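You operate a simulated robot arm through the tools that you are given. There is no shell and no other tool. Be economical: measure what you need, move in short steps, check, and stop when the job is done.

You are at the controls of a simulated two-armed robot. One attempt, no reset.

Task
Take the lid off the grease jar and lay it down on the light table.

The check looks at the end state, three seconds after you hand in, the way a careful person would. Anything else that was tipped, shoved, dropped, spilled or broken makes it a failure. A push-on lid holds only when it is set on centred and level and pressed home; a screw cap is set on level and turned clockwise until tight.

Robot
Two 7-joint arms with four-finger grippers on one trunk that stands fixed in place. Base frame: the origin is at the foot of the trunk, x ahead of it, y to its left, z up. Units: m, degrees, N and s.
The left shoulder is at [0.04, 0.161, 1.273], the right one opposite. With the tool pointing down near the work surface each hand reaches from about 0.34 to 0.86 m from the base axis, measured 20 degrees to its own side. Payload 1.96 kg a hand.
Tool frame (each hand has its own): the origin (TCP) lies between the finger pads and is the grasp point; the fingertips stand 0.016 m ahead of it; z points along the fingers, y is the line along which they close. Largest opening 0.11 m; the body of the gripper starts 0.088 m behind the TCP.
Orientation is that of the tool frame in the base frame, as a unit quaternion [x, y, z, w]. With the fingers straight down and closing along the base's y, the tool's x points along the base's -x, its y along +y and its z along -z.

Tools
- The arms move only by the tool arm_command. It takes "left_motion", "right_motion" or both (then of equal length, played together; a hand with none holds still); each is a list of rows, each a list of 7 numbers: the shift along the base's x, y, z in units of 100 mm (1.0 is 100 mm), then the turn, a rotation vector about the base's x, y, z in units of 120 degrees (1.0 is 120 degrees), then the gripper command, from -1 (shut) to 1 (fully open), values between in proportion. In form: [[dx, dy, dz, wx, wy, wz, grip], ...]. A call has 1 to 20 rows; each row is the pose to reach, as a shift and turn from the pose commanded when the call began. A call with a number of a shift or a turn outside -1 to 1 is refused whole. A row lasts 0.2 s, in which the tool goes at most 0.05 m and 8.6 degrees; a call with a longer step from one row to the next is refused whole, and so is a gripper value outside its range. Where a pose cannot be reached the arm comes as near as it can. A force on the tool above 40 N (or 10 N above the force at the start of the call, whichever is more), or a blocked arm, ends the call early, and 0.2 s more pass. The fingers move at their own pace and stop on an object; they squeeze with about 38 N. The grip force told is the motor's: it shows also when the fingers shut on nothing. Time passes only in rows, and 0.2 s behind the last, so rows that repeat a pose let the fingers close. The reply holds the time, the measured pose of the TCP, the force on the tool along the base axes, the opening and the grip force, in the units named above and with some noise, with the torque about the TCP (base axes, N m) and any sound that the robot's microphone picked up.
- Cameras (640 x 400 px; columns grow to the right, rows downward): "scene" is now at [0.1044, -0.0092, 1.496]; the picture's right is [-0.11, -0.99, 0.00], its down [-0.64, 0.07, -0.76] and it looks along [0.76, -0.08, -0.65] (base axes); focal length 374 px, centre (320, 200). "left" rides on the left gripper at [0.082, 0.009, -0.112] in its tool frame; the picture's right is [-0.11, 0.99, 0.00], its down [-0.77, -0.08, -0.63] and it looks along [-0.63, -0.07, 0.78] (tool axes); focal length 238 px, centre (320, 200). "right" rides on the right gripper at [0.082, -0.009, -0.112] in its tool frame; the picture's right is [0.11, 0.99, 0.00], its down [-0.77, 0.08, -0.63] and it looks along [-0.63, 0.07, 0.78] (tool axes); focal length 238 px, centre (320, 200). There is no depth. A picture from a camera that has moved, and an enlarged one, comes with that camera's place and axes in the base frame and with its lens.
- camera(camera): a new picture of that camera. It takes no simulated time.
- head_to(pan, tilt): turns the head with the scene camera to pan (to the left, within 86 degrees either way) and tilt (down, from -29 to 69), counted from straight ahead of the robot. It gives what a move gives.
- close_up(camera, box): a new picture of the part [left, top, right, bottom] of that camera's present view, enlarged. It takes no simulated time.
- hand_in(): hands the job in; it is judged then, once.

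Work in short steps. Places have to be worked out from the pictures, the camera data and where the tool is seen: move nearer, look again, correct. Check each grasp and each placing, and mend what went wrong. You have 90 turns and 52 pictures in all, those below and enlarged ones among them. Open the grippers and draw the arms clear of the work before you hand the job in, unless the task says otherwise; then end with one line.

The tools are called after "Call:" by a JSON object that holds its "name" and its "arguments". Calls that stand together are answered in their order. arm_command: Moves the arms, as the interface text tells. Its arguments: {"type":"object","properties":{"left_motion":{"type":"array","items":{"type":"array","items":{"type":"number"}}},"right_motion":{"type":"array","items":{"type":"array","items":{"type":"number"}}}},"required":[]} The other tools are called the same way: head_to (pan, tilt) turns the head that bears the scene camera; camera (camera) takes a picture; close_up (camera, box) takes an enlarged picture of a part of a camera's view; hand_in () hands the job in.

At the start:

```text
t: 0.0
left_ee_pos: [0.4914, 0.1932, 1.1483]
left_ee_rot: [-0.001, 1.0, -0.001, 0.0]
left_force: [-0.8, 0.3, -0.2]
left_ft_torque: [0.01, -0.01, -0.04]
left_gripper_width: 0.11
left_grip_force: 0.1
right_ee_pos: [0.4125, -0.169, 1.1776]
right_ee_rot: [0.0, 1.0, 0.001, -0.001]
right_force: [0.4, -0.7, 0.2]
right_ft_torque: [-0.02, 0.0, 0.03]
right_gripper_width: 0.11
right_grip_force: 0.0
head pan, tilt: [-6.1, 40.3]
```

scene: 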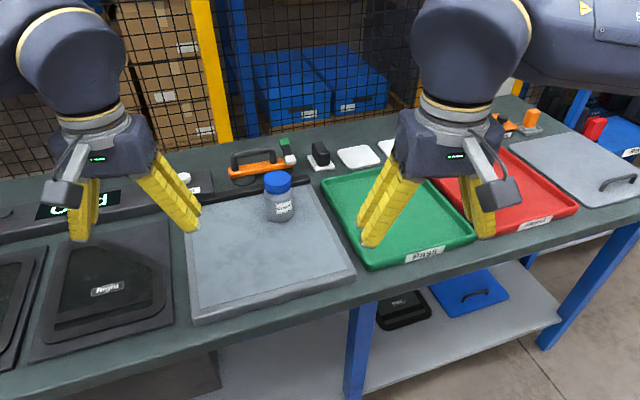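
right: 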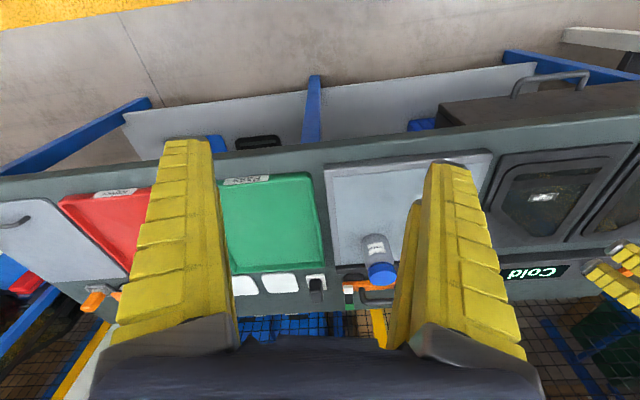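
left: 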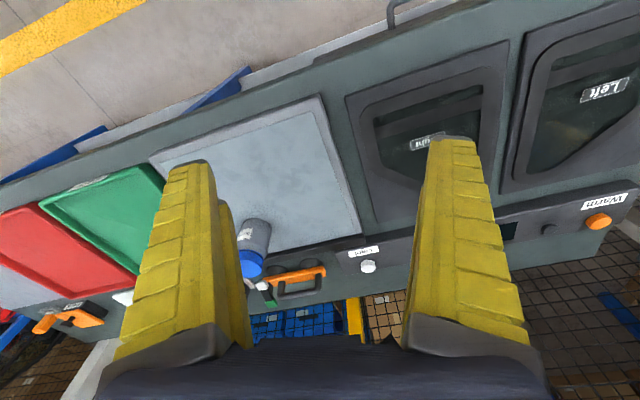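

The lid triangulates to about (0.807, 0.015, 0.96). I'll look closer to see the type of lid and the size of the jar.

Call:
{"name": "close_up", "arguments": {"camera": "scene", "box": [230, 150, 330, 240]}}

Call:
{"name": "close_up", "arguments": {"camera": "left", "box": [200, 200, 310, 300]}}

```text
4.44 times, centred on (280, 195) of scene
camera zoom: at [0.1044, -0.0092, 1.496], right [-0.11, -0.99, 0.0], down [-0.64, 0.07, -0.76], along [0.76, -0.08, -0.65], focal length 1662 px, centre (498, 222)
```

zoom: 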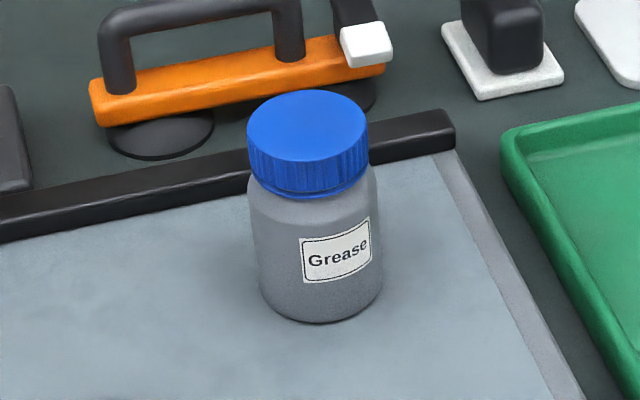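

```text
4.00 times, centred on (255, 250) of left
camera zoom: at [0.4084, 0.2017, 1.2622], right [0.1, 0.99, 0.0], down [0.77, -0.08, 0.63], along [0.63, -0.07, -0.78], focal length 953 px, centre (580, 0)
```

zoom: 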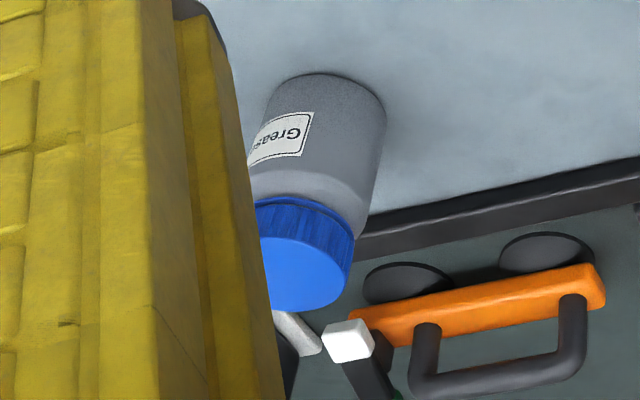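

It's a ribbed screw cap about 62 mm wide, with its top near (0.793, 0.016, 0.976); the jar is about 0.10 tall. I'll hold the body with the left hand, tilted in from the front left, and unscrew with the right hand from above. First I tilt the left hand 45 degrees forward in place.

Call:
{"name": "arm_command", "arguments": {"left_motion": [[0, 0, 0, 0, -0.0625, 0, 1], [0, 0, 0, 0, -0.125, 0, 1], [0, 0, 0, 0, -0.1875, 0, 1], [0, 0, 0, 0, -0.25, 0, 1], [0, 0, 0, 0, -0.3125, 0, 1], [0, 0, 0, 0, -0.375, 0, 1], [0, 0, 0, 0, -0.375, 0, 1]]}}

```text
t: 1.6
left_ee_pos: [0.5169, 0.1904, 1.1511]
left_ee_rot: [-0.001, 0.924, 0.0, 0.383]
left_force: [-0.8, 0.2, -0.9]
left_ft_torque: [0.01, 0.0, 0.0]
left_gripper_width: 0.1103
left_grip_force: 0.0
left hand out of reach, approached as far as the arm can: row 6, 7
right_ee_pos: [0.4126, -0.1686, 1.1771]
right_ee_rot: [0.001, 1.0, 0.002, -0.001]
right_force: [-0.4, -0.6, 0.7]
right_ft_torque: [0.0, 0.0, -0.01]
right_gripper_width: 0.1102
right_grip_force: 0.1
head pan, tilt: [-6.1, 40.3]
```

Tilt reached. Now I yaw 40 degrees to the right while moving forward and down.

Call:
{"name": "arm_command", "arguments": {"left_motion": [[0.2, 0, 0, 0, 0, -0.0667, 1], [0.4, 0, 0, 0, 0, -0.1333, 1], [0.6, 0, 0, 0, 0, -0.2, 1], [0.8, 0, 0, 0, 0, -0.2667, 1], [1.0, 0, 0, 0, 0, -0.3333, 1], [1.0, 0, 0, 0, 0, -0.3333, 1]]}}

```text
t: 3.0
left_ee_pos: [0.6156, 0.1892, 1.1517]
left_ee_rot: [0.314, 0.869, -0.131, 0.359]
left_force: [-0.2, -0.2, 0.2]
left_ft_torque: [-0.04, -0.03, 0.02]
left_gripper_width: 0.1101
left_grip_force: 0.3
right_ee_pos: [0.4133, -0.1682, 1.1776]
right_ee_rot: [0.0, 1.0, 0.0, -0.001]
right_force: [0.8, 0.8, 0.5]
right_ft_torque: [0.0, 0.0, 0.03]
right_gripper_width: 0.11
right_grip_force: 0.0
head pan, tilt: [-6.1, 40.3]
```

Approaching toward the pre-grasp line.

Call:
{"name": "arm_command", "arguments": {"left_motion": [[0.25, -0.25, -0.3, 0, 0, 0, 1], [0.5, -0.5, -0.6, 0, 0, 0, 1], [0.7, -0.75, -0.9, 0, 0, 0, 1], [0.7, -0.75, -0.9, 0, 0, 0, 1]]}}

Call:
{"name": "camera", "arguments": {"camera": "left"}}

Call:
{"name": "camera", "arguments": {"camera": "scene"}}

```text
t: 4.0
left_ee_pos: [0.6894, 0.1141, 1.0656]
left_ee_rot: [0.315, 0.869, -0.131, 0.36]
left_force: [-1.4, -0.4, -0.1]
left_ft_torque: [0.05, -0.01, 0.0]
left_gripper_width: 0.1101
left_grip_force: 0.0
right_ee_pos: [0.4123, -0.1688, 1.1773]
right_ee_rot: [-0.001, 1.0, 0.001, -0.002]
right_force: [0.0, -0.4, 0.4]
right_ft_torque: [0.01, 0.01, -0.01]
right_gripper_width: 0.11
right_grip_force: 0.1
head pan, tilt: [-6.1, 40.3]
```

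```text
46 pictures are left
camera left: at [0.5894, 0.2092, 1.089], right [0.7, 0.71, 0.07], down [0.03, -0.13, 0.99], along [0.72, -0.69, -0.11], focal length 238 px, centre (320, 200)
```

left: 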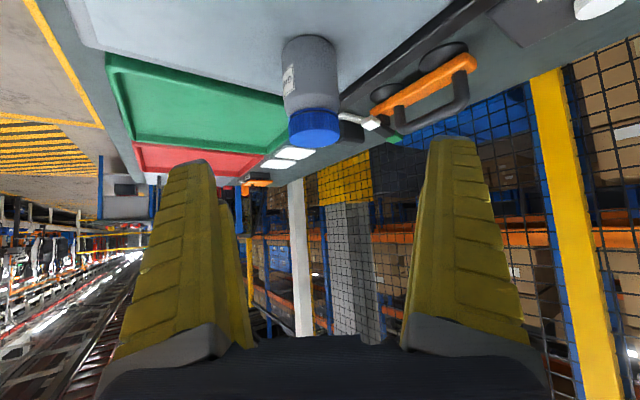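

```text
45 pictures are left
```

scene: 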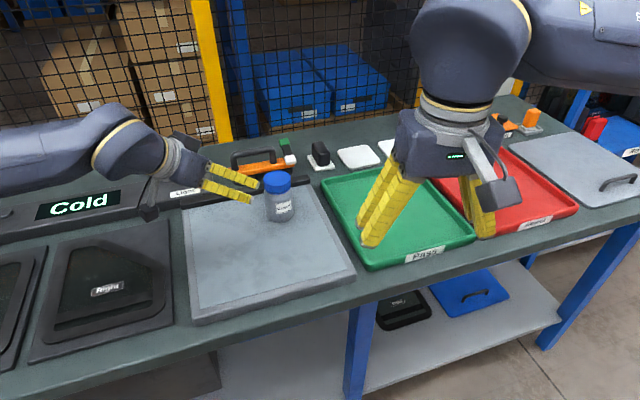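

Jar axis refined to about (0.792, 0.016), with the table at z≈0.878. I move the left hand to a pre-grasp on the tool line, 90 mm short.

Call:
{"name": "arm_command", "arguments": {"left_motion": [[0.17, -0.18, -0.31, 0, 0, 0, 1], [0.34, -0.36, -0.62, 0, 0, 0, 1], [0.51, -0.54, -0.92, 0, 0, 0, 1], [0.51, -0.54, -0.92, 0, 0, 0, 1]]}}

Call:
{"name": "camera", "arguments": {"camera": "left"}}

Call:
{"name": "close_up", "arguments": {"camera": "scene", "box": [180, 130, 340, 250]}}

```text
t: 5.0
left_ee_pos: [0.738, 0.0593, 0.9688]
left_ee_rot: [0.315, 0.869, -0.132, 0.359]
left_force: [-0.3, -0.3, 0.5]
left_ft_torque: [0.0, 0.01, -0.02]
left_gripper_width: 0.11
left_grip_force: 0.0
right_ee_pos: [0.4139, -0.1681, 1.1776]
right_ee_rot: [0.0, 1.0, 0.001, -0.001]
right_force: [-0.4, 0.6, 0.3]
right_ft_torque: [0.02, -0.04, 0.0]
right_gripper_width: 0.1099
right_grip_force: 0.1
head pan, tilt: [-6.1, 40.3]
```

```text
44 pictures are left
camera left: at [0.6377, 0.1552, 0.9917], right [0.7, 0.71, 0.07], down [0.03, -0.13, 0.99], along [0.72, -0.69, -0.11], focal length 238 px, centre (320, 200)
```

left: 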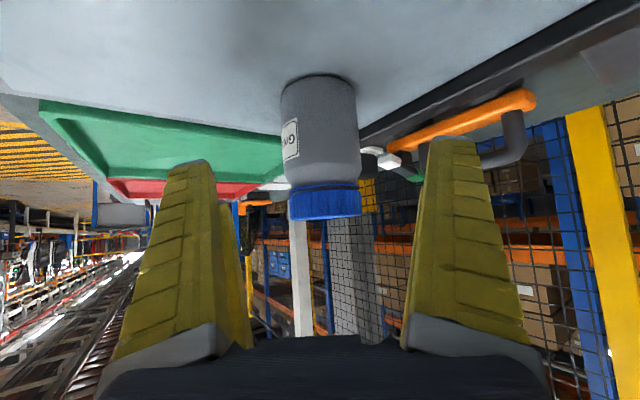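

```text
3.33 times, centred on (260, 190) of scene
camera zoom: at [0.1047, -0.0094, 1.496], right [-0.11, -0.99, 0.0], down [-0.64, 0.07, -0.76], along [0.76, -0.08, -0.65], focal length 1247 px, centre (520, 233)
```

zoom: 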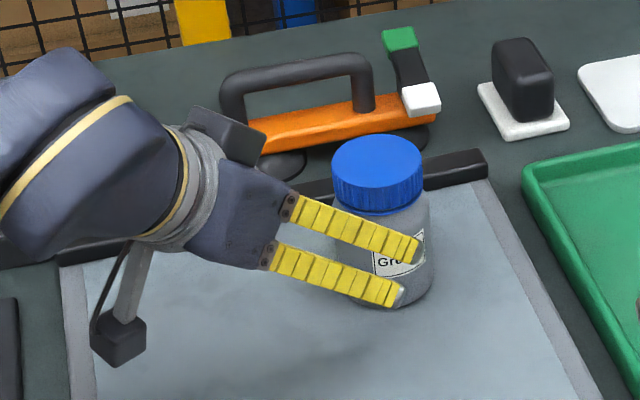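

The jar sits centred between the fingers in the left view. Moving in along the tool axis.

Call:
{"name": "arm_command", "arguments": {"left_motion": [[0.12, -0.1, -0.14, 0, 0, 0, 1], [0.25, -0.21, -0.29, 0, 0, 0, 1], [0.38, -0.32, -0.44, 0, 0, 0, 1], [0.52, -0.43, -0.59, 0, 0, 0, 1], [0.52, -0.43, -0.59, 0, 0, 0, 1]]}}

Call:
{"name": "camera", "arguments": {"camera": "left"}}

Call:
{"name": "close_up", "arguments": {"camera": "scene", "box": [180, 130, 340, 250]}}

```text
t: 6.2
left_ee_pos: [0.7892, 0.0198, 0.9092]
left_ee_rot: [0.315, 0.868, -0.132, 0.36]
left_force: [0.0, -0.1, -0.5]
left_ft_torque: [0.01, 0.0, 0.01]
left_gripper_width: 0.1103
left_grip_force: 0.0
right_ee_pos: [0.4134, -0.1698, 1.1766]
right_ee_rot: [0.001, 1.0, 0.001, -0.001]
right_force: [0.6, -0.6, 0.1]
right_ft_torque: [-0.01, 0.02, 0.0]
right_gripper_width: 0.1101
right_grip_force: 0.0
head pan, tilt: [-6.1, 40.3]
```

```text
42 pictures are left
camera left: at [0.6883, 0.1144, 0.9327], right [0.7, 0.71, 0.07], down [0.03, -0.13, 0.99], along [0.72, -0.69, -0.11], focal length 238 px, centre (320, 200)
```

left: 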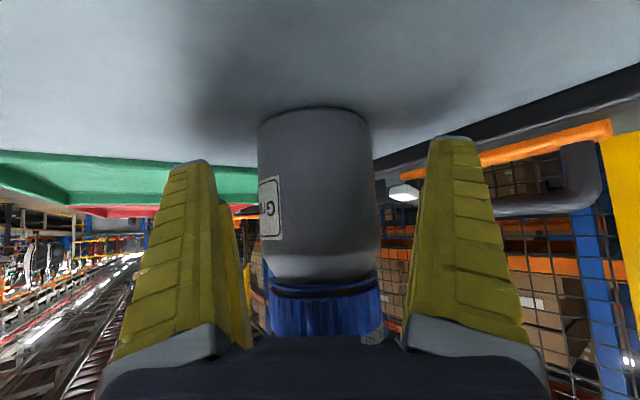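

```text
3.33 times, centred on (260, 190) of scene
camera zoom: at [0.1046, -0.0094, 1.496], right [-0.11, -0.99, 0.0], down [-0.64, 0.07, -0.76], along [0.76, -0.08, -0.65], focal length 1247 px, centre (520, 233)
```

zoom: 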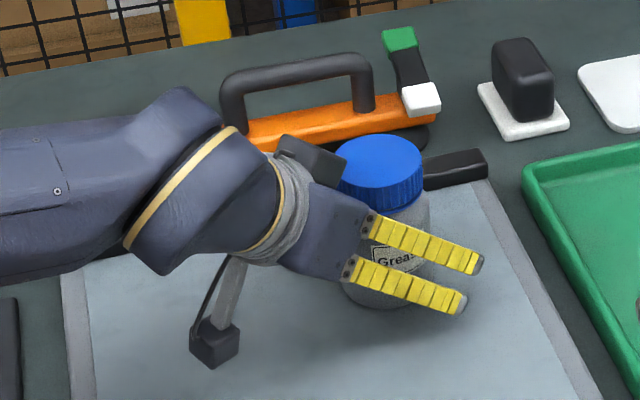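

The two yellow bars are the two ridges of the near finger; the other finger is behind the jar, and the left view shows the jar centred. Closing the left gripper.

Call:
{"name": "arm_command", "arguments": {"left_motion": [[0, 0, 0, 0, 0, 0, 0.4], [0, 0, 0, 0, 0, 0, 0.2], [0, 0, 0, 0, 0, 0, -1], [0, 0, 0, 0, 0, 0, -1], [0, 0, 0, 0, 0, 0, -1]]}}

Call:
{"name": "camera", "arguments": {"camera": "left"}}

Call:
{"name": "close_up", "arguments": {"camera": "scene", "box": [180, 130, 340, 250]}}

```text
t: 7.4
left_ee_pos: [0.7881, 0.0203, 0.9101]
left_ee_rot: [0.315, 0.868, -0.132, 0.359]
left_force: [-0.6, 0.6, 1.7]
left_ft_torque: [0.13, 0.14, 0.01]
left_gripper_width: 0.0651
left_grip_force: 38.1
right_ee_pos: [0.4131, -0.1689, 1.1772]
right_ee_rot: [0.0, 1.0, 0.002, -0.001]
right_force: [0.0, 0.0, -0.4]
right_ft_torque: [-0.02, -0.01, 0.01]
right_gripper_width: 0.11
right_grip_force: 0.1
head pan, tilt: [-6.1, 40.3]
```

```text
40 pictures are left
camera left: at [0.6879, 0.1146, 0.933], right [0.7, 0.71, 0.07], down [0.03, -0.13, 0.99], along [0.72, -0.69, -0.11], focal length 238 px, centre (320, 200)
```

left: 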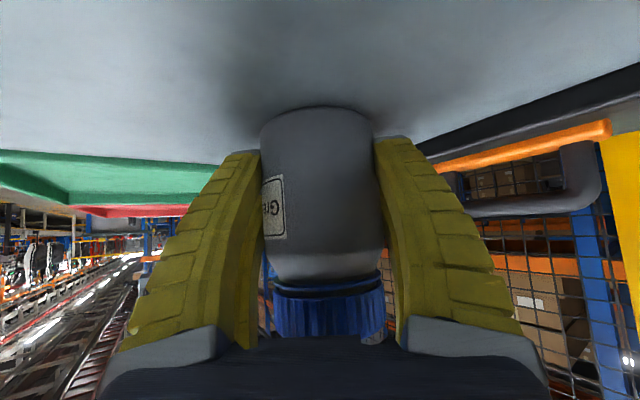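

```text
3.33 times, centred on (260, 190) of scene
camera zoom: at [0.1043, -0.0091, 1.496], right [-0.11, -0.99, 0.0], down [-0.64, 0.07, -0.76], along [0.76, -0.08, -0.65], focal length 1247 px, centre (520, 233)
```

zoom: 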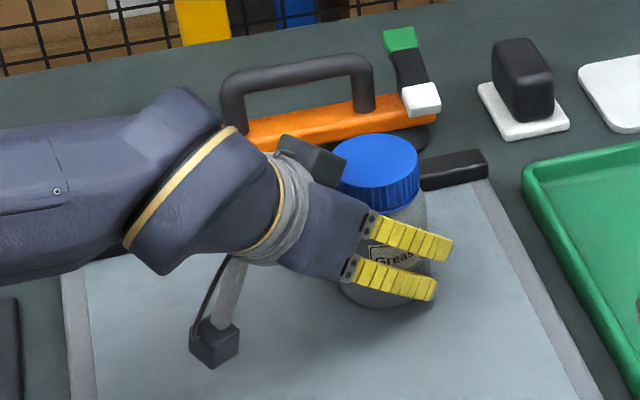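

Jar is gripped (0.065 wide, 38 N). The cap centre is now about (0.792, 0.017, 0.98). I bring the right hand forward at height, yawing +30 degrees.

Call:
{"name": "arm_command", "arguments": {"right_motion": [[0.25, 0, 0, 0, 0, 0.0625, 1], [0.5, 0, 0, 0, 0, 0.125, 1], [0.75, 0.1, 0, 0, 0, 0.1875, 1], [1.0, 0.2, 0, 0, 0, 0.25, 1]]}}

Call:
{"name": "arm_command", "arguments": {"right_motion": [[0.25, 0, 0, 0, 0, 0, 0.4], [0.5, 0.1, 0, 0, 0, 0, 0.4], [0.75, 0.2, 0, 0, 0, 0, 0.4], [1.0, 0.3, 0, 0, 0, 0, 0.4]]}}

Call:
{"name": "arm_command", "arguments": {"right_motion": [[0.25, 0.1, 0, 0, 0, 0, 0.4], [0.5, 0.2, 0, 0, 0, 0, 0.4], [0.75, 0.4, -0.1, 0, 0, 0, 0.4], [1.0, 0.6, -0.2, 0, 0, 0, 0.4]]}}

Call:
{"name": "camera", "arguments": {"camera": "right"}}

Call:
{"name": "camera", "arguments": {"camera": "scene"}}

```text
t: 8.4
left_ee_pos: [0.7883, 0.0194, 0.9101]
left_ee_rot: [0.316, 0.868, -0.132, 0.359]
left_force: [0.9, 3.0, 1.4]
left_ft_torque: [0.15, 0.07, -0.04]
left_gripper_width: 0.0647
left_grip_force: 38.4
right_ee_pos: [0.5152, -0.1491, 1.178]
right_ee_rot: [-0.26, 0.966, 0.001, -0.001]
right_force: [-0.1, -0.1, 0.1]
right_ft_torque: [0.02, -0.01, 0.01]
right_gripper_width: 0.1101
right_grip_force: 0.1
head pan, tilt: [-6.1, 40.3]
```

```text
t: 9.4
left_ee_pos: [0.7873, 0.0195, 0.9093]
left_ee_rot: [0.316, 0.868, -0.132, 0.359]
left_force: [-0.9, -0.4, 3.4]
left_ft_torque: [0.13, 0.14, 0.09]
left_gripper_width: 0.0648
left_grip_force: 38.0
right_ee_pos: [0.5565, -0.1425, 1.1775]
right_ee_rot: [-0.258, 0.966, 0.002, -0.001]
right_force: [0.3, 0.9, -0.5]
right_ft_torque: [0.0, -0.02, -0.01]
right_gripper_width: 0.0797
right_grip_force: 2.1
right hand out of reach, approached as far as the arm can: row 2, 3, 4
head pan, tilt: [-6.1, 40.3]
```

```text
t: 10.4
left_ee_pos: [0.7879, 0.0189, 0.9111]
left_ee_rot: [0.314, 0.869, -0.131, 0.36]
left_force: [-0.2, -1.8, 3.6]
left_ft_torque: [0.13, 0.13, 0.01]
left_gripper_width: 0.0651
left_grip_force: 37.8
right_ee_pos: [0.5554, -0.1443, 1.1766]
right_ee_rot: [-0.258, 0.966, 0.001, 0.0]
right_force: [-0.5, -0.4, -0.1]
right_ft_torque: [-0.01, -0.02, -0.01]
right_gripper_width: 0.0799
right_grip_force: 1.6
right hand out of reach, approached as far as the arm can: row 1, 2, 3, 4
head pan, tilt: [-6.1, 40.3]
```

```text
38 pictures are left
camera right: at [0.49, -0.1925, 1.289], right [-0.59, 0.81, 0.0], down [0.63, 0.46, 0.63], along [0.51, 0.37, -0.78], focal length 238 px, centre (320, 200)
```

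right: 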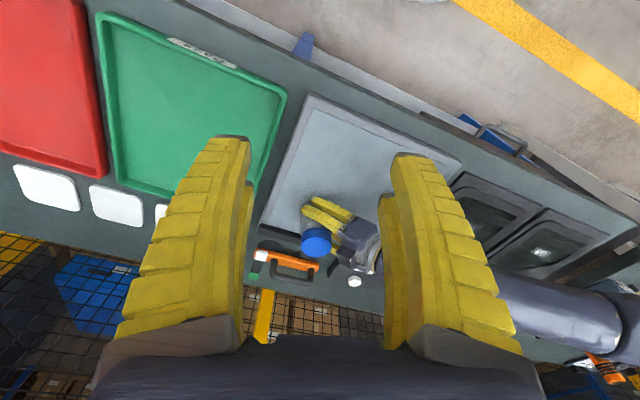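

```text
37 pictures are left
```

scene: 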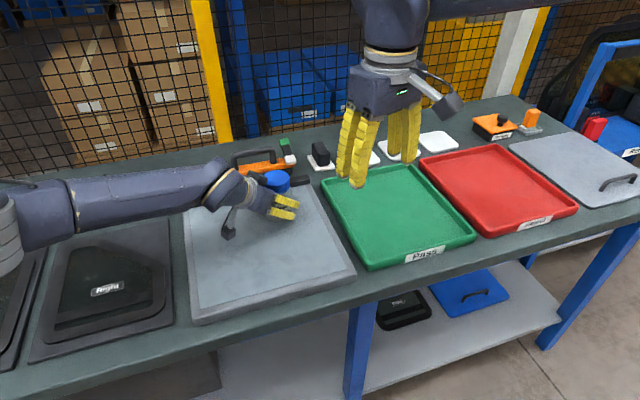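

The right arm hit a reach limit at this height, so I lower it here before going forward.

Call:
{"name": "arm_command", "arguments": {"right_motion": [[0, 0, -0.3, 0, 0, 0, 0.4], [0, 0, -0.6, 0, 0, 0, 0.4], [0.25, 0.1, -0.75, 0, 0, 0, 0.4], [0.5, 0.2, -0.75, 0, 0, 0, 0.4], [0.75, 0.3, -0.75, 0, 0, 0, 0.4], [1.0, 0.4, -0.75, 0, 0, 0, 0.4]]}}

```text
t: 11.8
left_ee_pos: [0.7876, 0.0194, 0.9094]
left_ee_rot: [0.314, 0.869, -0.13, 0.359]
left_force: [-0.7, 0.2, 4.2]
left_ft_torque: [0.15, 0.13, -0.03]
left_gripper_width: 0.0646
left_grip_force: 37.9
right_ee_pos: [0.6031, -0.1237, 1.1035]
right_ee_rot: [-0.259, 0.966, 0.0, 0.001]
right_force: [0.2, 0.6, 0.9]
right_ft_torque: [0.02, -0.03, 0.01]
right_gripper_width: 0.0799
right_grip_force: 2.5
right hand out of reach, approached as far as the arm can: row 5, 6
head pan, tilt: [-6.1, 40.3]
```

Reach grows as the hand lowers. I continue at about z=1.02, staying on the right side of the jar.

Call:
{"name": "arm_command", "arguments": {"right_motion": [[0, 0, -0.4, 0, 0, 0, 0.4], [0, 0, -0.75, 0, 0, 0, 0.4], [0.25, 0.1, -0.75, 0, 0, 0, 0.4], [0.5, 0.2, -0.75, 0, 0, 0, 0.4], [0.75, 0.3, -0.75, 0, 0, 0, 0.4], [1.0, 0.4, -0.75, 0, 0, 0, 0.4]]}}

```text
t: 13.2
left_ee_pos: [0.7886, 0.0201, 0.9093]
left_ee_rot: [0.314, 0.869, -0.13, 0.359]
left_force: [0.2, 0.4, 3.9]
left_ft_torque: [0.18, 0.12, 0.01]
left_gripper_width: 0.0647
left_grip_force: 37.6
right_ee_pos: [0.6356, -0.1063, 1.0282]
right_ee_rot: [-0.26, 0.966, 0.0, -0.001]
right_force: [0.2, 1.0, 0.1]
right_ft_torque: [0.02, 0.0, 0.02]
right_gripper_width: 0.0799
right_grip_force: 2.1
right hand out of reach, approached as far as the arm can: row 4, 5, 6
head pan, tilt: [-6.1, 40.3]
```

Reach still limited; perhaps the yaw matters. I test by turning back to yaw 0 and pushing forward.

Call:
{"name": "arm_command", "arguments": {"right_motion": [[0, 0, 0, 0, 0, -0.0625, 0.4], [0, 0, 0, 0, 0, -0.125, 0.4], [0, 0, 0, 0, 0, -0.1875, 0.4], [0, 0, 0, 0, 0, -0.25, 0.4], [0.25, 0.0, 0, 0, 0, -0.25, 0.4], [0.5, 0.0, 0, 0, 0, -0.25, 0.4], [0.75, 0.0, 0, 0, 0, -0.25, 0.4]]}}

```text
t: 14.8
left_ee_pos: [0.7867, 0.0185, 0.9096]
left_ee_rot: [0.315, 0.869, -0.132, 0.359]
left_force: [-0.1, 1.0, 4.2]
left_ft_torque: [0.2, 0.13, -0.04]
left_gripper_width: 0.0651
left_grip_force: 38.1
right_ee_pos: [0.7099, -0.1116, 1.0263]
right_ee_rot: [0.0, 1.0, 0.002, 0.0]
right_force: [0.8, 0.2, 0.2]
right_ft_torque: [0.04, 0.0, 0.03]
right_gripper_width: 0.0798
right_grip_force: 2.0
head pan, tilt: [-6.1, 40.3]
```

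Yaw 0 reaches much further. I go above the cap with yaw 0, then test which yaw range is reachable.

Call:
{"name": "arm_command", "arguments": {"right_motion": [[0.2, 0.2, 0, 0, 0, 0, 0.4], [0.4, 0.4, 0, 0, 0, 0, 0.4], [0.6, 0.6, 0, 0, 0, 0, 0.4], [0.8, 0.8, 0, 0, 0, 0, 0.4], [0.82, 1.0, 0, 0, 0, 0, 0.4]]}}

Call:
{"name": "arm_command", "arguments": {"right_motion": [[0, 0.15, 0, 0, 0, 0, 0.4], [0, 0.29, 0, 0, 0, 0, 0.4], [0, 0.29, 0, 0, 0, 0, 0.4]]}}

Call:
{"name": "camera", "arguments": {"camera": "right"}}

Call:
{"name": "camera", "arguments": {"camera": "scene"}}

```text
t: 16.0
left_ee_pos: [0.7873, 0.0194, 0.9104]
left_ee_rot: [0.315, 0.869, -0.131, 0.359]
left_force: [0.0, 0.7, 3.9]
left_ft_torque: [0.2, 0.21, 0.06]
left_gripper_width: 0.0646
left_grip_force: 38.3
right_ee_pos: [0.7758, -0.0402, 1.0241]
right_ee_rot: [0.002, 1.0, 0.002, 0.0]
right_force: [-0.4, -0.6, -0.4]
right_ft_torque: [0.05, 0.02, 0.0]
right_gripper_width: 0.0799
right_grip_force: 1.9
right hand out of reach, approached as far as the arm can: row 4, 5
head pan, tilt: [-6.1, 40.3]
```

```text
t: 16.8
left_ee_pos: [0.7875, 0.019, 0.9093]
left_ee_rot: [0.315, 0.868, -0.132, 0.359]
left_force: [0.7, -0.9, 3.4]
left_ft_torque: [0.13, 0.13, -0.01]
left_gripper_width: 0.0645
left_grip_force: 38.1
right_ee_pos: [0.7758, -0.0312, 1.025]
right_ee_rot: [0.0, 1.0, 0.001, 0.001]
right_force: [0.3, -0.5, 0.4]
right_ft_torque: [-0.04, -0.01, -0.01]
right_gripper_width: 0.0799
right_grip_force: 2.3
right hand out of reach, approached as far as the arm can: row 1, 2, 3
head pan, tilt: [-6.1, 40.3]
```

```text
36 pictures are left
camera right: at [0.6932, -0.0404, 1.1367], right [-0.11, 0.99, 0.0], down [0.77, 0.08, 0.63], along [0.63, 0.07, -0.78], focal length 238 px, centre (320, 200)
```

right: 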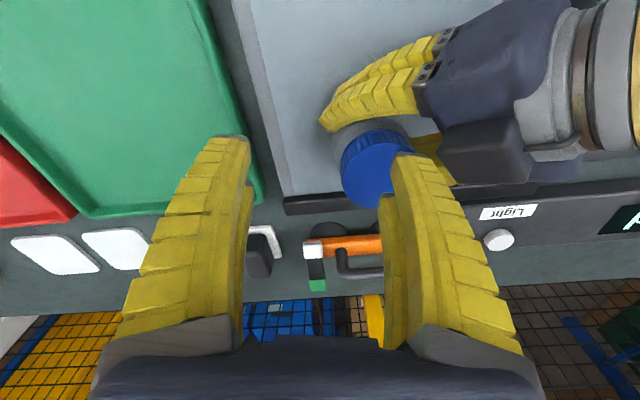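

```text
35 pictures are left
```

scene: 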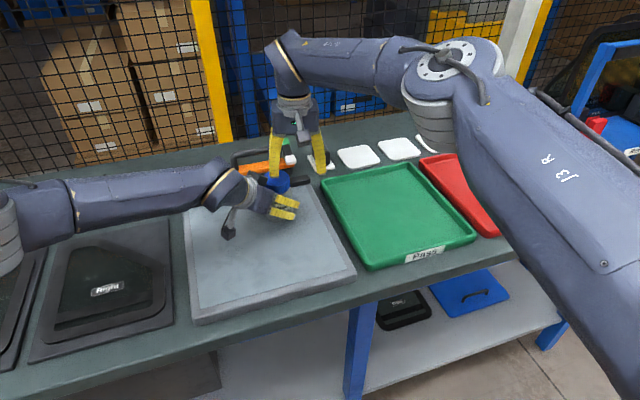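

The right arm is overstretched here, with no room to yaw. Plan: carry the jar nearer in the left hand, unscrew there, then set it back where it stood. First I retract the right hand.

Call:
{"name": "arm_command", "arguments": {"right_motion": [[0, -0.2, 0.2, 0, 0, 0, 0.4], [-0.1, -0.5, 0.3, 0, 0, 0, 0.4], [-0.4, -0.8, 0.4, 0, 0, 0, 0.4], [-0.7, -1.0, 0.4, 0, 0, 0, 0.4], [-1.0, -1.0, 0.4, 0, 0, 0, 0.4]]}}

Call:
{"name": "arm_command", "arguments": {"left_motion": [[0, 0, 0.05, 0, 0, 0, -1], [0, 0, 0.15, 0, 0, 0, -1], [0, 0, 0.25, 0, 0, 0, -1], [0, 0, 0.3, 0, 0, 0, -1]]}}

Call:
{"name": "close_up", "arguments": {"camera": "scene", "box": [180, 130, 340, 250]}}

```text
t: 18.0
left_ee_pos: [0.7881, 0.0182, 0.9096]
left_ee_rot: [0.314, 0.868, -0.132, 0.36]
left_force: [-2.5, -0.5, 5.9]
left_ft_torque: [0.17, 0.26, 0.09]
left_gripper_width: 0.0648
left_grip_force: 37.9
right_ee_pos: [0.6726, -0.1325, 1.0617]
right_ee_rot: [-0.001, 1.0, 0.001, 0.0]
right_force: [0.1, 0.0, 0.4]
right_ft_torque: [0.01, -0.01, 0.01]
right_gripper_width: 0.0801
right_grip_force: 2.7
right hand out of reach, approached as far as the arm can: row 1
head pan, tilt: [-6.1, 40.3]
```

```text
t: 19.0
left_ee_pos: [0.7889, 0.018, 0.9396]
left_ee_rot: [0.316, 0.868, -0.132, 0.359]
left_force: [0.0, -0.7, -3.9]
left_ft_torque: [0.04, 0.01, 0.01]
left_gripper_width: 0.0648
left_grip_force: 37.7
right_ee_pos: [0.6731, -0.1322, 1.0618]
right_ee_rot: [0.0, 1.0, 0.001, -0.001]
right_force: [0.0, 0.3, -0.5]
right_ft_torque: [-0.01, -0.01, -0.01]
right_gripper_width: 0.0801
right_grip_force: 2.1
head pan, tilt: [-6.1, 40.3]
```

```text
3.33 times, centred on (260, 190) of scene
camera zoom: at [0.1045, -0.0092, 1.496], right [-0.11, -0.99, 0.0], down [-0.64, 0.07, -0.76], along [0.76, -0.08, -0.65], focal length 1247 px, centre (520, 233)
```

zoom: 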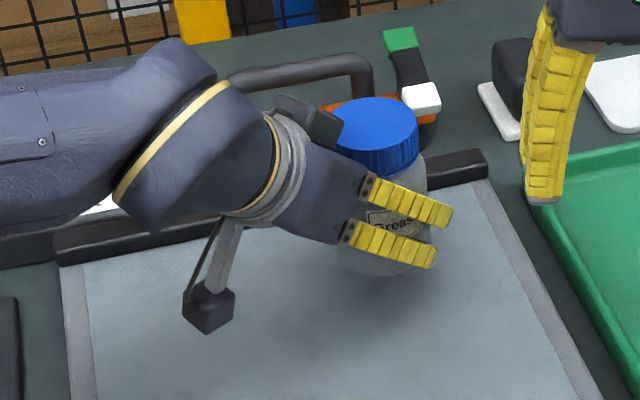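

The jar is lifted and upright. I move it toward me while the right hand moves aside.

Call:
{"name": "arm_command", "arguments": {"left_motion": [[-0.2, 0, 0, 0, 0, 0, -1], [-0.4, 0, 0, 0, 0, 0, -1], [-0.6, 0, 0, 0, 0, 0, -1], [-0.8, 0, 0, 0, 0, 0, -1], [-1.0, 0, 0, 0, 0, 0, -1]], "right_motion": [[0, -0.2, 0, 0, 0, 0, 0.4], [-0.1, -0.4, 0, 0, 0, 0, 0.4], [-0.2, -0.6, 0, 0, 0, 0, 0.4], [-0.4, -0.8, 0, 0, 0, 0, 0.4], [-0.6, -0.9, 0, 0, 0, 0, 0.4]]}}

Call:
{"name": "arm_command", "arguments": {"left_motion": [[-0.2, 0, 0, 0, 0, 0, -1], [-0.4, -0.1, 0, 0, 0, 0, -1], [-0.6, -0.2, 0, 0, 0, 0, -1], [-0.7, -0.3, 0, 0, 0, 0, -1]]}}

Call:
{"name": "camera", "arguments": {"camera": "scene"}}

```text
t: 20.2
left_ee_pos: [0.6919, 0.018, 0.9399]
left_ee_rot: [0.316, 0.868, -0.133, 0.359]
left_force: [-0.3, 0.1, -4.5]
left_ft_torque: [0.03, -0.01, 0.0]
left_gripper_width: 0.065
left_grip_force: 37.9
right_ee_pos: [0.6132, -0.2227, 1.0625]
right_ee_rot: [0.0, 1.0, 0.001, 0.0]
right_force: [1.2, 0.5, -0.5]
right_ft_torque: [-0.05, 0.01, -0.01]
right_gripper_width: 0.0798
right_grip_force: 2.3
head pan, tilt: [-6.1, 40.3]
```

```text
t: 21.2
left_ee_pos: [0.6222, -0.0121, 0.9399]
left_ee_rot: [0.315, 0.868, -0.132, 0.359]
left_force: [-0.5, -0.8, -3.0]
left_ft_torque: [0.01, 0.01, 0.03]
left_gripper_width: 0.0649
left_grip_force: 38.1
right_ee_pos: [0.6133, -0.224, 1.0633]
right_ee_rot: [0.0, 1.0, 0.001, -0.001]
right_force: [-0.2, 0.9, 0.1]
right_ft_torque: [0.0, 0.03, 0.0]
right_gripper_width: 0.0799
right_grip_force: 1.8
head pan, tilt: [-6.1, 40.3]
```

```text
33 pictures are left
```

scene: 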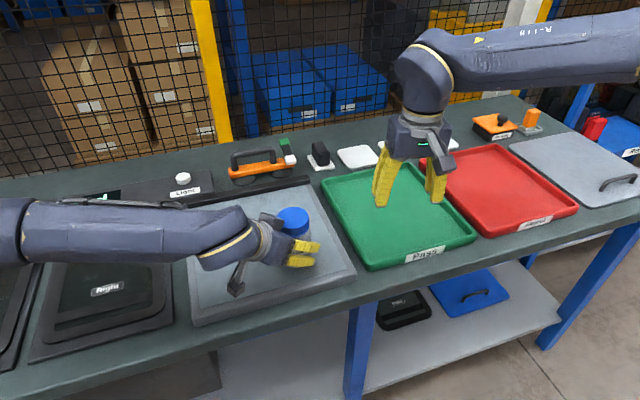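

The jar is at about axis (0.627, -0.014), cap top ≈1.01, hanging just above the light table. I move the right hand over it and test positive yaw.

Call:
{"name": "arm_command", "arguments": {"right_motion": [[0.0, 0.25, 0.2, 0, 0, 0, 0.4], [0.05, 0.5, 0.2, 0, 0, 0, 0.4], [0.1, 0.75, 0.2, 0, 0, 0, 0.4], [0.14, 1.0, 0.2, 0, 0, 0, 0.4]]}}

Call:
{"name": "arm_command", "arguments": {"right_motion": [[0.0, 0.25, 0, 0, 0, 0, 0.4], [0.0, 0.5, 0, 0, 0, 0, 0.4], [0, 0.75, 0, 0, 0, 0, 0.4], [0, 1.0, 0, 0, 0, 0, 0.4], [0, 1.0, 0, 0, 0, 0, 0.4]]}}

Call:
{"name": "arm_command", "arguments": {"right_motion": [[0, 0.1, 0, 0, 0, 0.0625, 0.4], [0, 0.1, 0, 0, 0, 0.125, 0.4], [0, 0.1, 0, 0, 0, 0.1875, 0.4], [0, 0.1, 0, 0, 0, 0.25, 0.4], [0, 0.1, 0, 0, 0, 0.3125, 0.4], [0, 0.1, 0, 0, 0, 0.375, 0.4], [0, 0.1, 0, 0, 0, 0.4375, 0.4], [0, 0.1, 0, 0, 0, 0.5, 0.4]]}}

```text
t: 22.2
left_ee_pos: [0.6222, -0.0104, 0.94]
left_ee_rot: [0.315, 0.869, -0.131, 0.358]
left_force: [0.4, 0.3, -3.9]
left_ft_torque: [0.03, -0.01, 0.01]
left_gripper_width: 0.0646
left_grip_force: 38.4
right_ee_pos: [0.6275, -0.1217, 1.0836]
right_ee_rot: [0.0, 1.0, 0.001, -0.001]
right_force: [0.5, 0.5, -0.8]
right_ft_torque: [-0.03, -0.04, -0.01]
right_gripper_width: 0.0798
right_grip_force: 1.9
head pan, tilt: [-6.1, 40.3]
```

```text
t: 23.4
left_ee_pos: [0.6206, -0.0118, 0.9392]
left_ee_rot: [0.315, 0.869, -0.131, 0.36]
left_force: [-0.1, 0.0, -3.8]
left_ft_torque: [0.03, 0.03, -0.02]
left_gripper_width: 0.0646
left_grip_force: 37.6
right_ee_pos: [0.6297, -0.0218, 1.0833]
right_ee_rot: [0.0, 1.0, 0.001, -0.001]
right_force: [-0.6, 0.6, -0.1]
right_ft_torque: [-0.03, 0.02, 0.02]
right_gripper_width: 0.0799
right_grip_force: 1.6
head pan, tilt: [-6.1, 40.3]
```

```text
t: 25.2
left_ee_pos: [0.6224, -0.0113, 0.9389]
left_ee_rot: [0.315, 0.868, -0.132, 0.36]
left_force: [0.0, 0.2, -2.7]
left_ft_torque: [0.01, -0.01, 0.02]
left_gripper_width: 0.0648
left_grip_force: 38.4
right_ee_pos: [0.6287, -0.0122, 1.0832]
right_ee_rot: [-0.258, 0.966, 0.001, -0.001]
right_force: [-0.1, 0.2, 0.2]
right_ft_torque: [0.02, 0.02, -0.05]
right_gripper_width: 0.0796
right_grip_force: 1.9
right hand out of reach, approached as far as the arm can: row 5, 6, 7, 8
head pan, tilt: [-6.1, 40.3]
```

Positive yaw tops out near +30. I'll swing the left hand (holding the jar) 40 degrees clockwise about the jar so the right hand gets clearance for strokes from about -45 to +28. The right hand rises a bit first and yaws to -45.

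Call:
{"name": "arm_command", "arguments": {"right_motion": [[0, 0, 0.15, 0, 0, -0.0625, 0.4], [0, 0, 0.3, 0, 0, -0.125, 0.4], [0, 0, 0.4, 0, 0, -0.1875, 0.4], [0, 0, 0.4, 0, 0, -0.25, 0.4], [0, 0, 0.4, 0, 0, -0.3125, 0.4], [0, 0, 0.4, 0, 0, -0.3125, 0.4]], "left_motion": [[0, 0, 0, 0, 0, -0.0667, -1], [0, 0, 0, 0, 0, -0.1333, -1], [0, 0, 0, 0, 0, -0.2, -1], [0, 0, 0, 0, 0, -0.2667, -1], [0, 0, 0, 0, 0, -0.3333, -1], [0, 0, 0, 0, 0, -0.3333, -1]]}}

Call:
{"name": "arm_command", "arguments": {"right_motion": [[0, 0, 0, 0, 0, -0.0625, 0.4], [0, 0, 0, 0, 0, -0.125, 0.4], [0, 0, 0, 0, 0, -0.1875, 0.4], [0, 0, 0, 0, 0, -0.25, 0.4], [0, 0, 0, 0, 0, -0.3083, 0.4], [0, 0, 0, 0, 0, -0.3083, 0.4]]}}

Call:
{"name": "camera", "arguments": {"camera": "scene"}}

Call:
{"name": "camera", "arguments": {"camera": "right"}}

```text
t: 26.6
left_ee_pos: [0.6191, -0.0132, 0.9399]
left_ee_rot: [0.594, 0.708, -0.246, 0.292]
left_force: [-0.7, -0.7, -1.9]
left_ft_torque: [0.02, -0.01, -0.01]
left_gripper_width: 0.0652
left_grip_force: 38.0
left hand out of reach, approached as far as the arm can: row 4, 5
right_ee_pos: [0.6289, -0.0132, 1.1238]
right_ee_rot: [0.066, 0.998, 0.0, -0.001]
right_force: [0.1, 1.1, 0.4]
right_ft_torque: [0.03, 0.02, 0.01]
right_gripper_width: 0.0798
right_grip_force: 1.7
head pan, tilt: [-6.1, 40.3]
```

```text
t: 28.0
left_ee_pos: [0.6192, -0.0131, 0.9402]
left_ee_rot: [0.593, 0.709, -0.246, 0.293]
left_force: [0.3, -1.2, -4.2]
left_ft_torque: [0.0, 0.0, 0.0]
left_gripper_width: 0.065
left_grip_force: 37.7
right_ee_pos: [0.6295, -0.0126, 1.1243]
right_ee_rot: [0.379, 0.925, 0.001, -0.001]
right_force: [-0.8, -1.2, 0.0]
right_ft_torque: [0.02, 0.01, -0.01]
right_gripper_width: 0.0798
right_grip_force: 2.1
head pan, tilt: [-6.1, 40.3]
```

```text
32 pictures are left
```

scene: 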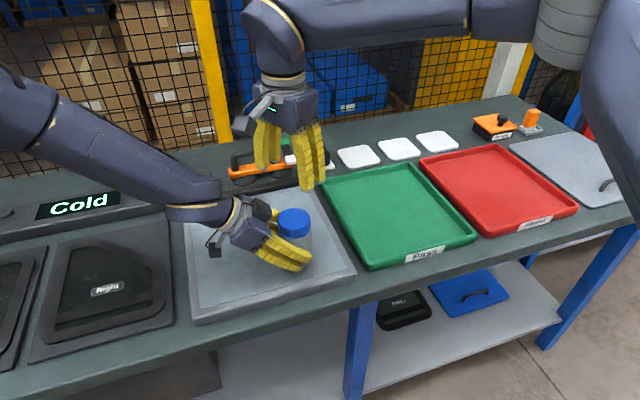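

```text
31 pictures are left
camera right: at [0.5648, 0.0388, 1.236], right [0.62, 0.78, 0.0], down [0.61, -0.48, 0.63], along [0.49, -0.39, -0.78], focal length 238 px, centre (320, 200)
```

right: 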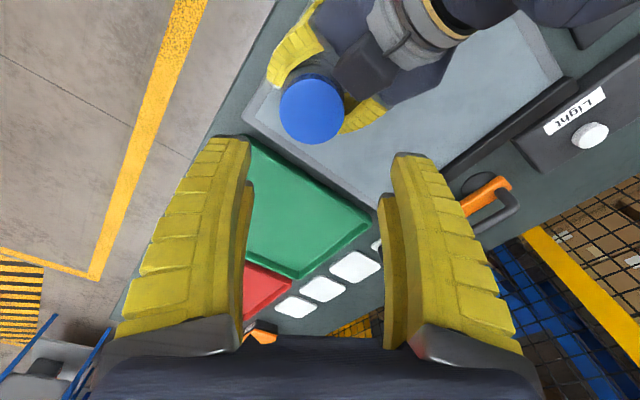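

Cap estimated at about (0.619, -0.015). I confirm it in the scene view.

Call:
{"name": "close_up", "arguments": {"camera": "scene", "box": [212, 180, 340, 276]}}

```text
4.17 times, centred on (276, 228) of scene
camera zoom: at [0.1045, -0.0092, 1.496], right [-0.11, -0.99, 0.0], down [-0.64, 0.07, -0.76], along [0.76, -0.08, -0.65], focal length 1558 px, centre (503, 83)
```

zoom: 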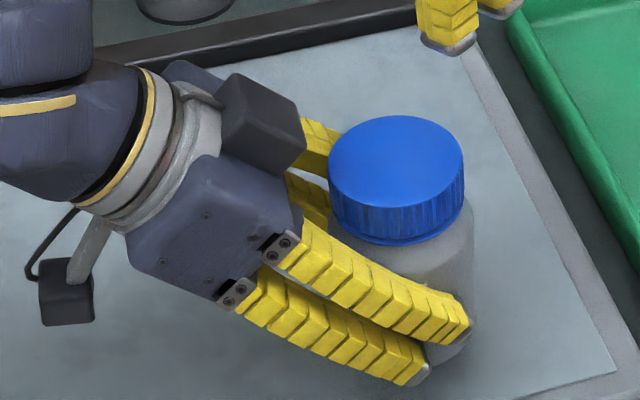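

The left hand's motor box stands near azimuth 100° by the cap, so right fingers must avoid that sector. Yaw range -110 to -35 would be clear; I test it at hover height, recentring on (0.620, -0.015).

Call:
{"name": "arm_command", "arguments": {"right_motion": [[-0.03, 0, 0, 0, 0, -0.07, 0.4], [-0.06, -0.02, 0, 0, 0, -0.14, 0.4], [-0.09, -0.02, 0, 0, 0, -0.21, 0.4], [-0.09, -0.02, 0, 0, 0, -0.28, 0.4], [-0.09, -0.02, 0, 0, 0, -0.35, 0.4], [-0.09, -0.02, 0, 0, 0, -0.42, 0.4], [-0.09, -0.02, 0, 0, 0, -0.49, 0.4], [-0.09, -0.02, 0, 0, 0, -0.55, 0.4], [-0.09, -0.02, 0, 0, 0, -0.55, 0.4]]}}

Call:
{"name": "camera", "arguments": {"camera": "right"}}

```text
t: 30.0
left_ee_pos: [0.6193, -0.0116, 0.9403]
left_ee_rot: [0.593, 0.708, -0.247, 0.293]
left_force: [0.8, 0.4, -3.2]
left_ft_torque: [-0.01, 0.04, 0.0]
left_gripper_width: 0.0649
left_grip_force: 37.2
right_ee_pos: [0.6191, -0.0149, 1.1236]
right_ee_rot: [0.822, 0.569, 0.002, 0.001]
right_force: [0.2, 0.1, -0.1]
right_ft_torque: [-0.06, 0.01, 0.03]
right_gripper_width: 0.0799
right_grip_force: 1.8
head pan, tilt: [-6.1, 40.3]
```

```text
29 pictures are left
camera right: at [0.641, 0.0654, 1.2366], right [0.97, -0.25, 0.0], down [-0.19, -0.75, 0.63], along [-0.16, -0.61, -0.78], focal length 238 px, centre (320, 200)
```

right: 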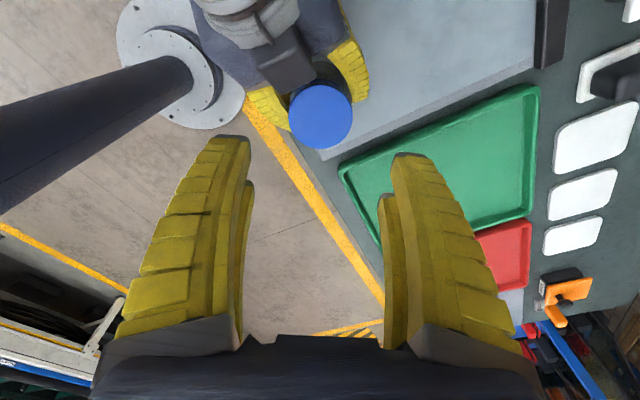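

Yaw -110 is reachable and the cap re-measures to (0.6195, -0.0135). I descend to just above the cap and check.

Call:
{"name": "arm_command", "arguments": {"right_motion": [[0, 0.015, -0.3, 0, 0, 0, 0.45], [0, 0.015, -0.6, 0, 0, 0, 0.45], [0, 0.015, -0.85, 0, 0, 0, 0.45], [0, 0.015, -0.85, 0, 0, 0, 0.45]]}}

Call:
{"name": "close_up", "arguments": {"camera": "scene", "box": [212, 150, 372, 270]}}

Call:
{"name": "camera", "arguments": {"camera": "right"}}

```text
t: 31.0
left_ee_pos: [0.6201, -0.0129, 0.9406]
left_ee_rot: [0.593, 0.708, -0.247, 0.293]
left_force: [0.2, 0.0, -2.7]
left_ft_torque: [0.0, 0.01, 0.0]
left_gripper_width: 0.0647
left_grip_force: 38.2
right_ee_pos: [0.6188, -0.0129, 1.0396]
right_ee_rot: [0.822, 0.57, 0.002, 0.001]
right_force: [0.4, 0.3, 0.2]
right_ft_torque: [0.04, -0.02, 0.01]
right_gripper_width: 0.0822
right_grip_force: 1.9
head pan, tilt: [-6.1, 40.3]
```

```text
3.33 times, centred on (292, 210) of scene
camera zoom: at [0.1047, -0.0092, 1.496], right [-0.11, -0.99, 0.0], down [-0.64, 0.07, -0.76], along [0.76, -0.08, -0.65], focal length 1247 px, centre (413, 167)
```

zoom: 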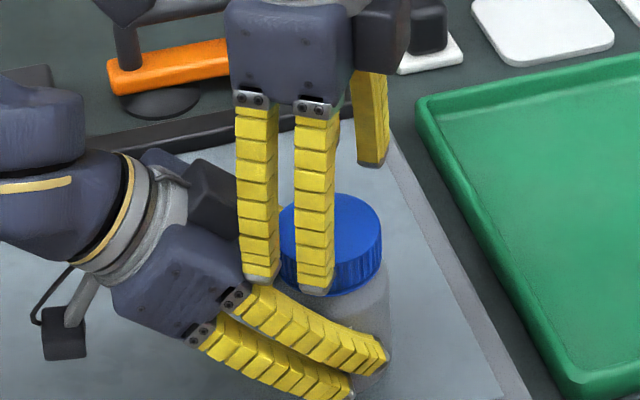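

```text
27 pictures are left
camera right: at [0.6408, 0.0677, 1.1516], right [0.97, -0.25, 0.0], down [-0.19, -0.75, 0.63], along [-0.15, -0.61, -0.78], focal length 238 px, centre (320, 200)
```

right: 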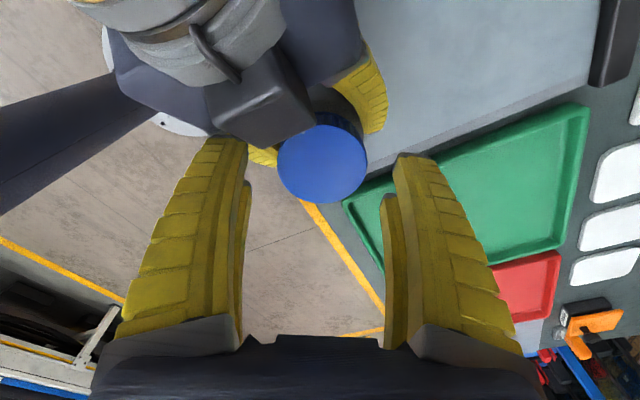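

Cap is centred between the fingers. To stay off the left hand's box I start at yaw -100, then descend to the grip height.

Call:
{"name": "arm_command", "arguments": {"right_motion": [[0, 0, 0, 0, 0, 0.06, 0.45], [0, 0, 0, 0, 0, 0.083, 0.45], [0, 0, -0.1, 0, 0, 0.083, 0.45], [0, 0, -0.2, 0, 0, 0.083, 0.45], [0, 0, -0.28, 0, 0, 0.083, 0.45], [0, 0, -0.28, 0, 0, 0.083, 0.45]]}}

Call:
{"name": "close_up", "arguments": {"camera": "scene", "box": [212, 150, 372, 270]}}

```text
t: 32.4
left_ee_pos: [0.62, -0.0117, 0.9391]
left_ee_rot: [0.593, 0.709, -0.246, 0.292]
left_force: [6.9, 11.0, -31.7]
left_ft_torque: [-1.35, -1.07, -0.41]
left_gripper_width: 0.0646
left_grip_force: 38.8
right_ee_pos: [0.6191, -0.0136, 1.011]
right_ee_rot: [0.77, 0.638, 0.001, 0.0]
right_force: [-6.7, -11.0, 29.5]
right_ft_torque: [0.7, 1.54, 0.39]
right_gripper_width: 0.0927
right_grip_force: 6.5
head pan, tilt: [-6.1, 40.3]
```

```text
3.33 times, centred on (292, 210) of scene
camera zoom: at [0.1046, -0.0092, 1.496], right [-0.11, -0.99, 0.0], down [-0.64, 0.07, -0.76], along [0.76, -0.08, -0.65], focal length 1247 px, centre (413, 167)
```

zoom: 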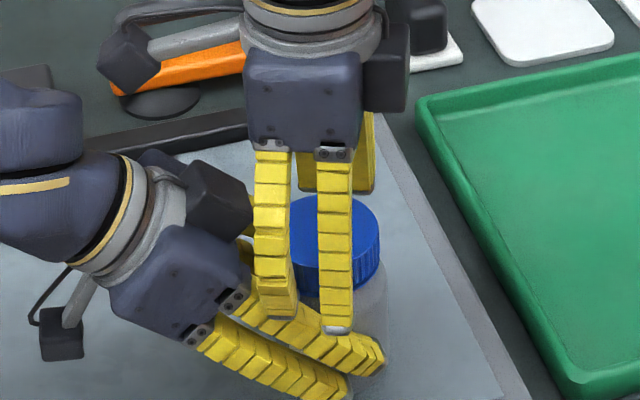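

The right finger touched the left finger's wide upper ridge (30 N), so I raise it straight up now. I then plan to set the jar down and regrip it with a flatter left hand, set further back, to leave the cap free.

Call:
{"name": "arm_command", "arguments": {"right_motion": [[0, 0, 0.1, 0, 0, 0, 0.45], [0, 0, 0.3, 0, 0, 0, 0.45], [0, 0, 0.6, 0, 0, 0, 0.45], [0, 0, 0.9, 0, 0, 0, 0.45], [0, 0, 1.0, 0, 0, 0, 0.45]]}}

Call:
{"name": "arm_command", "arguments": {"left_motion": [[0, 0, -0.1, 0, 0, 0, -1], [0, 0, -0.2, 0, 0, 0, -1], [0, 0, -0.26, 0, 0, 0, -1], [0, 0, -0.28, 0, 0, 0, -1]]}}

Call:
{"name": "close_up", "arguments": {"camera": "scene", "box": [212, 170, 372, 290]}}

```text
t: 33.6
left_ee_pos: [0.6202, -0.0124, 0.9398]
left_ee_rot: [0.593, 0.709, -0.246, 0.293]
left_force: [0.4, 0.0, -3.1]
left_ft_torque: [-0.01, 0.04, 0.02]
left_gripper_width: 0.0645
left_grip_force: 38.0
right_ee_pos: [0.618, -0.0114, 1.1107]
right_ee_rot: [0.768, 0.64, 0.001, 0.001]
right_force: [-0.5, 0.5, -0.1]
right_ft_torque: [0.0, 0.0, -0.02]
right_gripper_width: 0.0826
right_grip_force: 2.0
head pan, tilt: [-6.1, 40.3]
```

```text
t: 34.6
left_ee_pos: [0.6201, -0.0116, 0.9132]
left_ee_rot: [0.593, 0.708, -0.247, 0.293]
left_force: [0.4, 0.4, -2.8]
left_ft_torque: [0.0, -0.03, -0.02]
left_gripper_width: 0.0649
left_grip_force: 38.4
right_ee_pos: [0.6201, -0.0116, 1.1099]
right_ee_rot: [0.769, 0.64, 0.002, 0.0]
right_force: [0.3, -0.1, -0.8]
right_ft_torque: [-0.02, -0.02, 0.0]
right_gripper_width: 0.0826
right_grip_force: 2.3
head pan, tilt: [-6.1, 40.3]
```

```text
3.33 times, centred on (292, 230) of scene
camera zoom: at [0.1045, -0.0092, 1.496], right [-0.11, -0.99, 0.0], down [-0.64, 0.07, -0.76], along [0.76, -0.08, -0.65], focal length 1247 px, centre (413, 100)
```

zoom: 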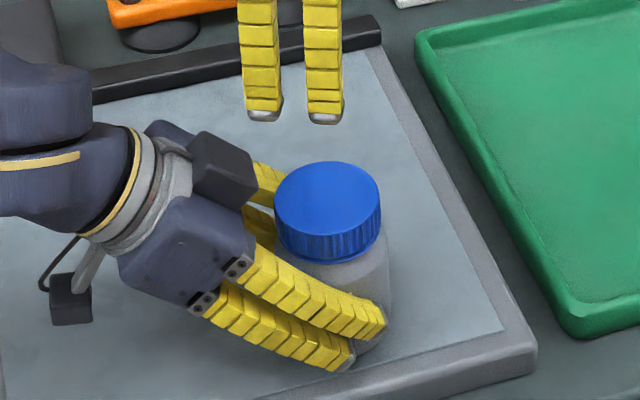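

Not touching yet; lower a few more mm until contact.

Call:
{"name": "arm_command", "arguments": {"left_motion": [[0, 0, -0.015, 0, 0, 0, -1], [0, 0, -0.025, 0, 0, 0, -1], [0, 0, -0.035, 0, 0, 0, -1], [0, 0, -0.035, 0, 0, 0, -1]]}}

```text
t: 35.6
left_ee_pos: [0.6199, -0.0119, 0.912]
left_ee_rot: [0.594, 0.707, -0.247, 0.294]
left_force: [2.0, 2.5, 20.3]
left_ft_torque: [0.8, 0.16, -0.04]
left_gripper_width: 0.0651
left_grip_force: 37.8
right_ee_pos: [0.6185, -0.0106, 1.1107]
right_ee_rot: [0.769, 0.64, 0.001, 0.001]
right_force: [0.6, 0.1, -0.4]
right_ft_torque: [-0.01, 0.02, -0.02]
right_gripper_width: 0.0823
right_grip_force: 1.9
head pan, tilt: [-6.1, 40.3]
```

Contact with the table at 20 N. I ease off, open and withdraw along the tool axis.

Call:
{"name": "arm_command", "arguments": {"left_motion": [[0, 0, 0.02, 0, 0, 0, -1], [0, 0, 0.02, 0, 0, 0, 0.4], [0, 0, 0.02, 0, 0, 0, 1], [0, 0, 0.02, 0, 0, 0, 1], [-0.04, 0.23, 0.25, 0, 0, 0, 1], [-0.08, 0.46, 0.48, 0, 0, 0, 1], [-0.12, 0.69, 0.71, 0, 0, 0, 1], [-0.17, 0.92, 0.95, 0, 0, 0, 1], [-0.17, 0.92, 0.95, 0, 0, 0, 1]]}}

Call:
{"name": "close_up", "arguments": {"camera": "scene", "box": [172, 150, 372, 300]}}

```text
t: 37.6
left_ee_pos: [0.6024, 0.0807, 1.0046]
left_ee_rot: [0.593, 0.708, -0.246, 0.292]
left_force: [-0.4, -0.3, -0.3]
left_ft_torque: [-0.01, -0.03, 0.03]
left_gripper_width: 0.1101
left_grip_force: 0.1
right_ee_pos: [0.6196, -0.0106, 1.1105]
right_ee_rot: [0.769, 0.639, 0.001, 0.001]
right_force: [0.0, 0.2, -0.7]
right_ft_torque: [0.0, -0.02, 0.02]
right_gripper_width: 0.0828
right_grip_force: 1.7
head pan, tilt: [-6.1, 40.3]
```

```text
2.67 times, centred on (272, 225) of scene
camera zoom: at [0.1042, -0.0089, 1.496], right [-0.11, -0.99, 0.0], down [-0.64, 0.07, -0.76], along [0.76, -0.08, -0.65], focal length 997 px, centre (448, 133)
```

zoom: 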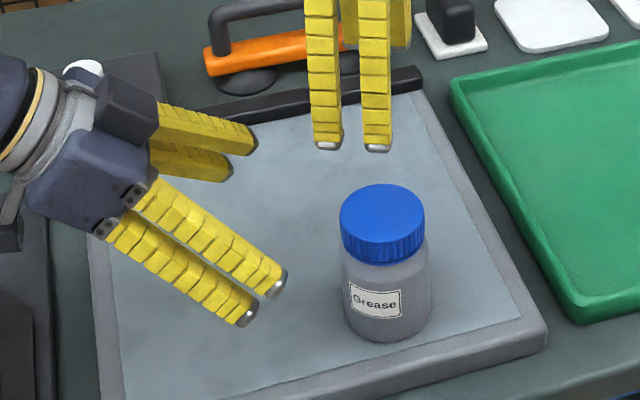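

The jar stands free and upright. I flatten the left hand by 10 degrees and drop to the new pre-grasp.

Call:
{"name": "arm_command", "arguments": {"left_motion": [[0, 0.01, -0.1, -0.041, -0.0072, 0, 1], [0.01, 0.02, -0.2, -0.0821, -0.0145, 0, 1], [0.01, 0.02, -0.35, -0.0821, -0.0145, 0, 1], [0.01, 0.02, -0.35, -0.0821, -0.0145, 0, 1]]}}

Call:
{"name": "camera", "arguments": {"camera": "left"}}

```text
t: 38.6
left_ee_pos: [0.6031, 0.083, 0.9681]
left_ee_rot: [0.57, 0.68, -0.298, 0.353]
left_force: [-0.4, 1.4, 0.1]
left_ft_torque: [-0.01, -0.04, -0.01]
left_gripper_width: 0.1102
left_grip_force: 0.0
right_ee_pos: [0.6185, -0.0116, 1.1113]
right_ee_rot: [0.768, 0.64, 0.001, 0.0]
right_force: [0.4, 0.4, 0.0]
right_ft_torque: [0.01, -0.01, -0.02]
right_gripper_width: 0.0824
right_grip_force: 1.9
head pan, tilt: [-6.1, 40.3]
```

```text
23 pictures are left
camera left: at [0.5862, 0.2208, 0.9674], right [0.99, 0.11, 0.08], down [-0.09, 0.06, 0.99], along [0.11, -0.99, 0.07], focal length 238 px, centre (320, 200)
```

left: 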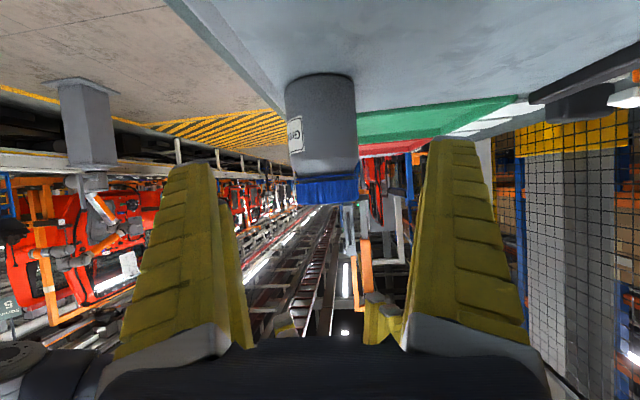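

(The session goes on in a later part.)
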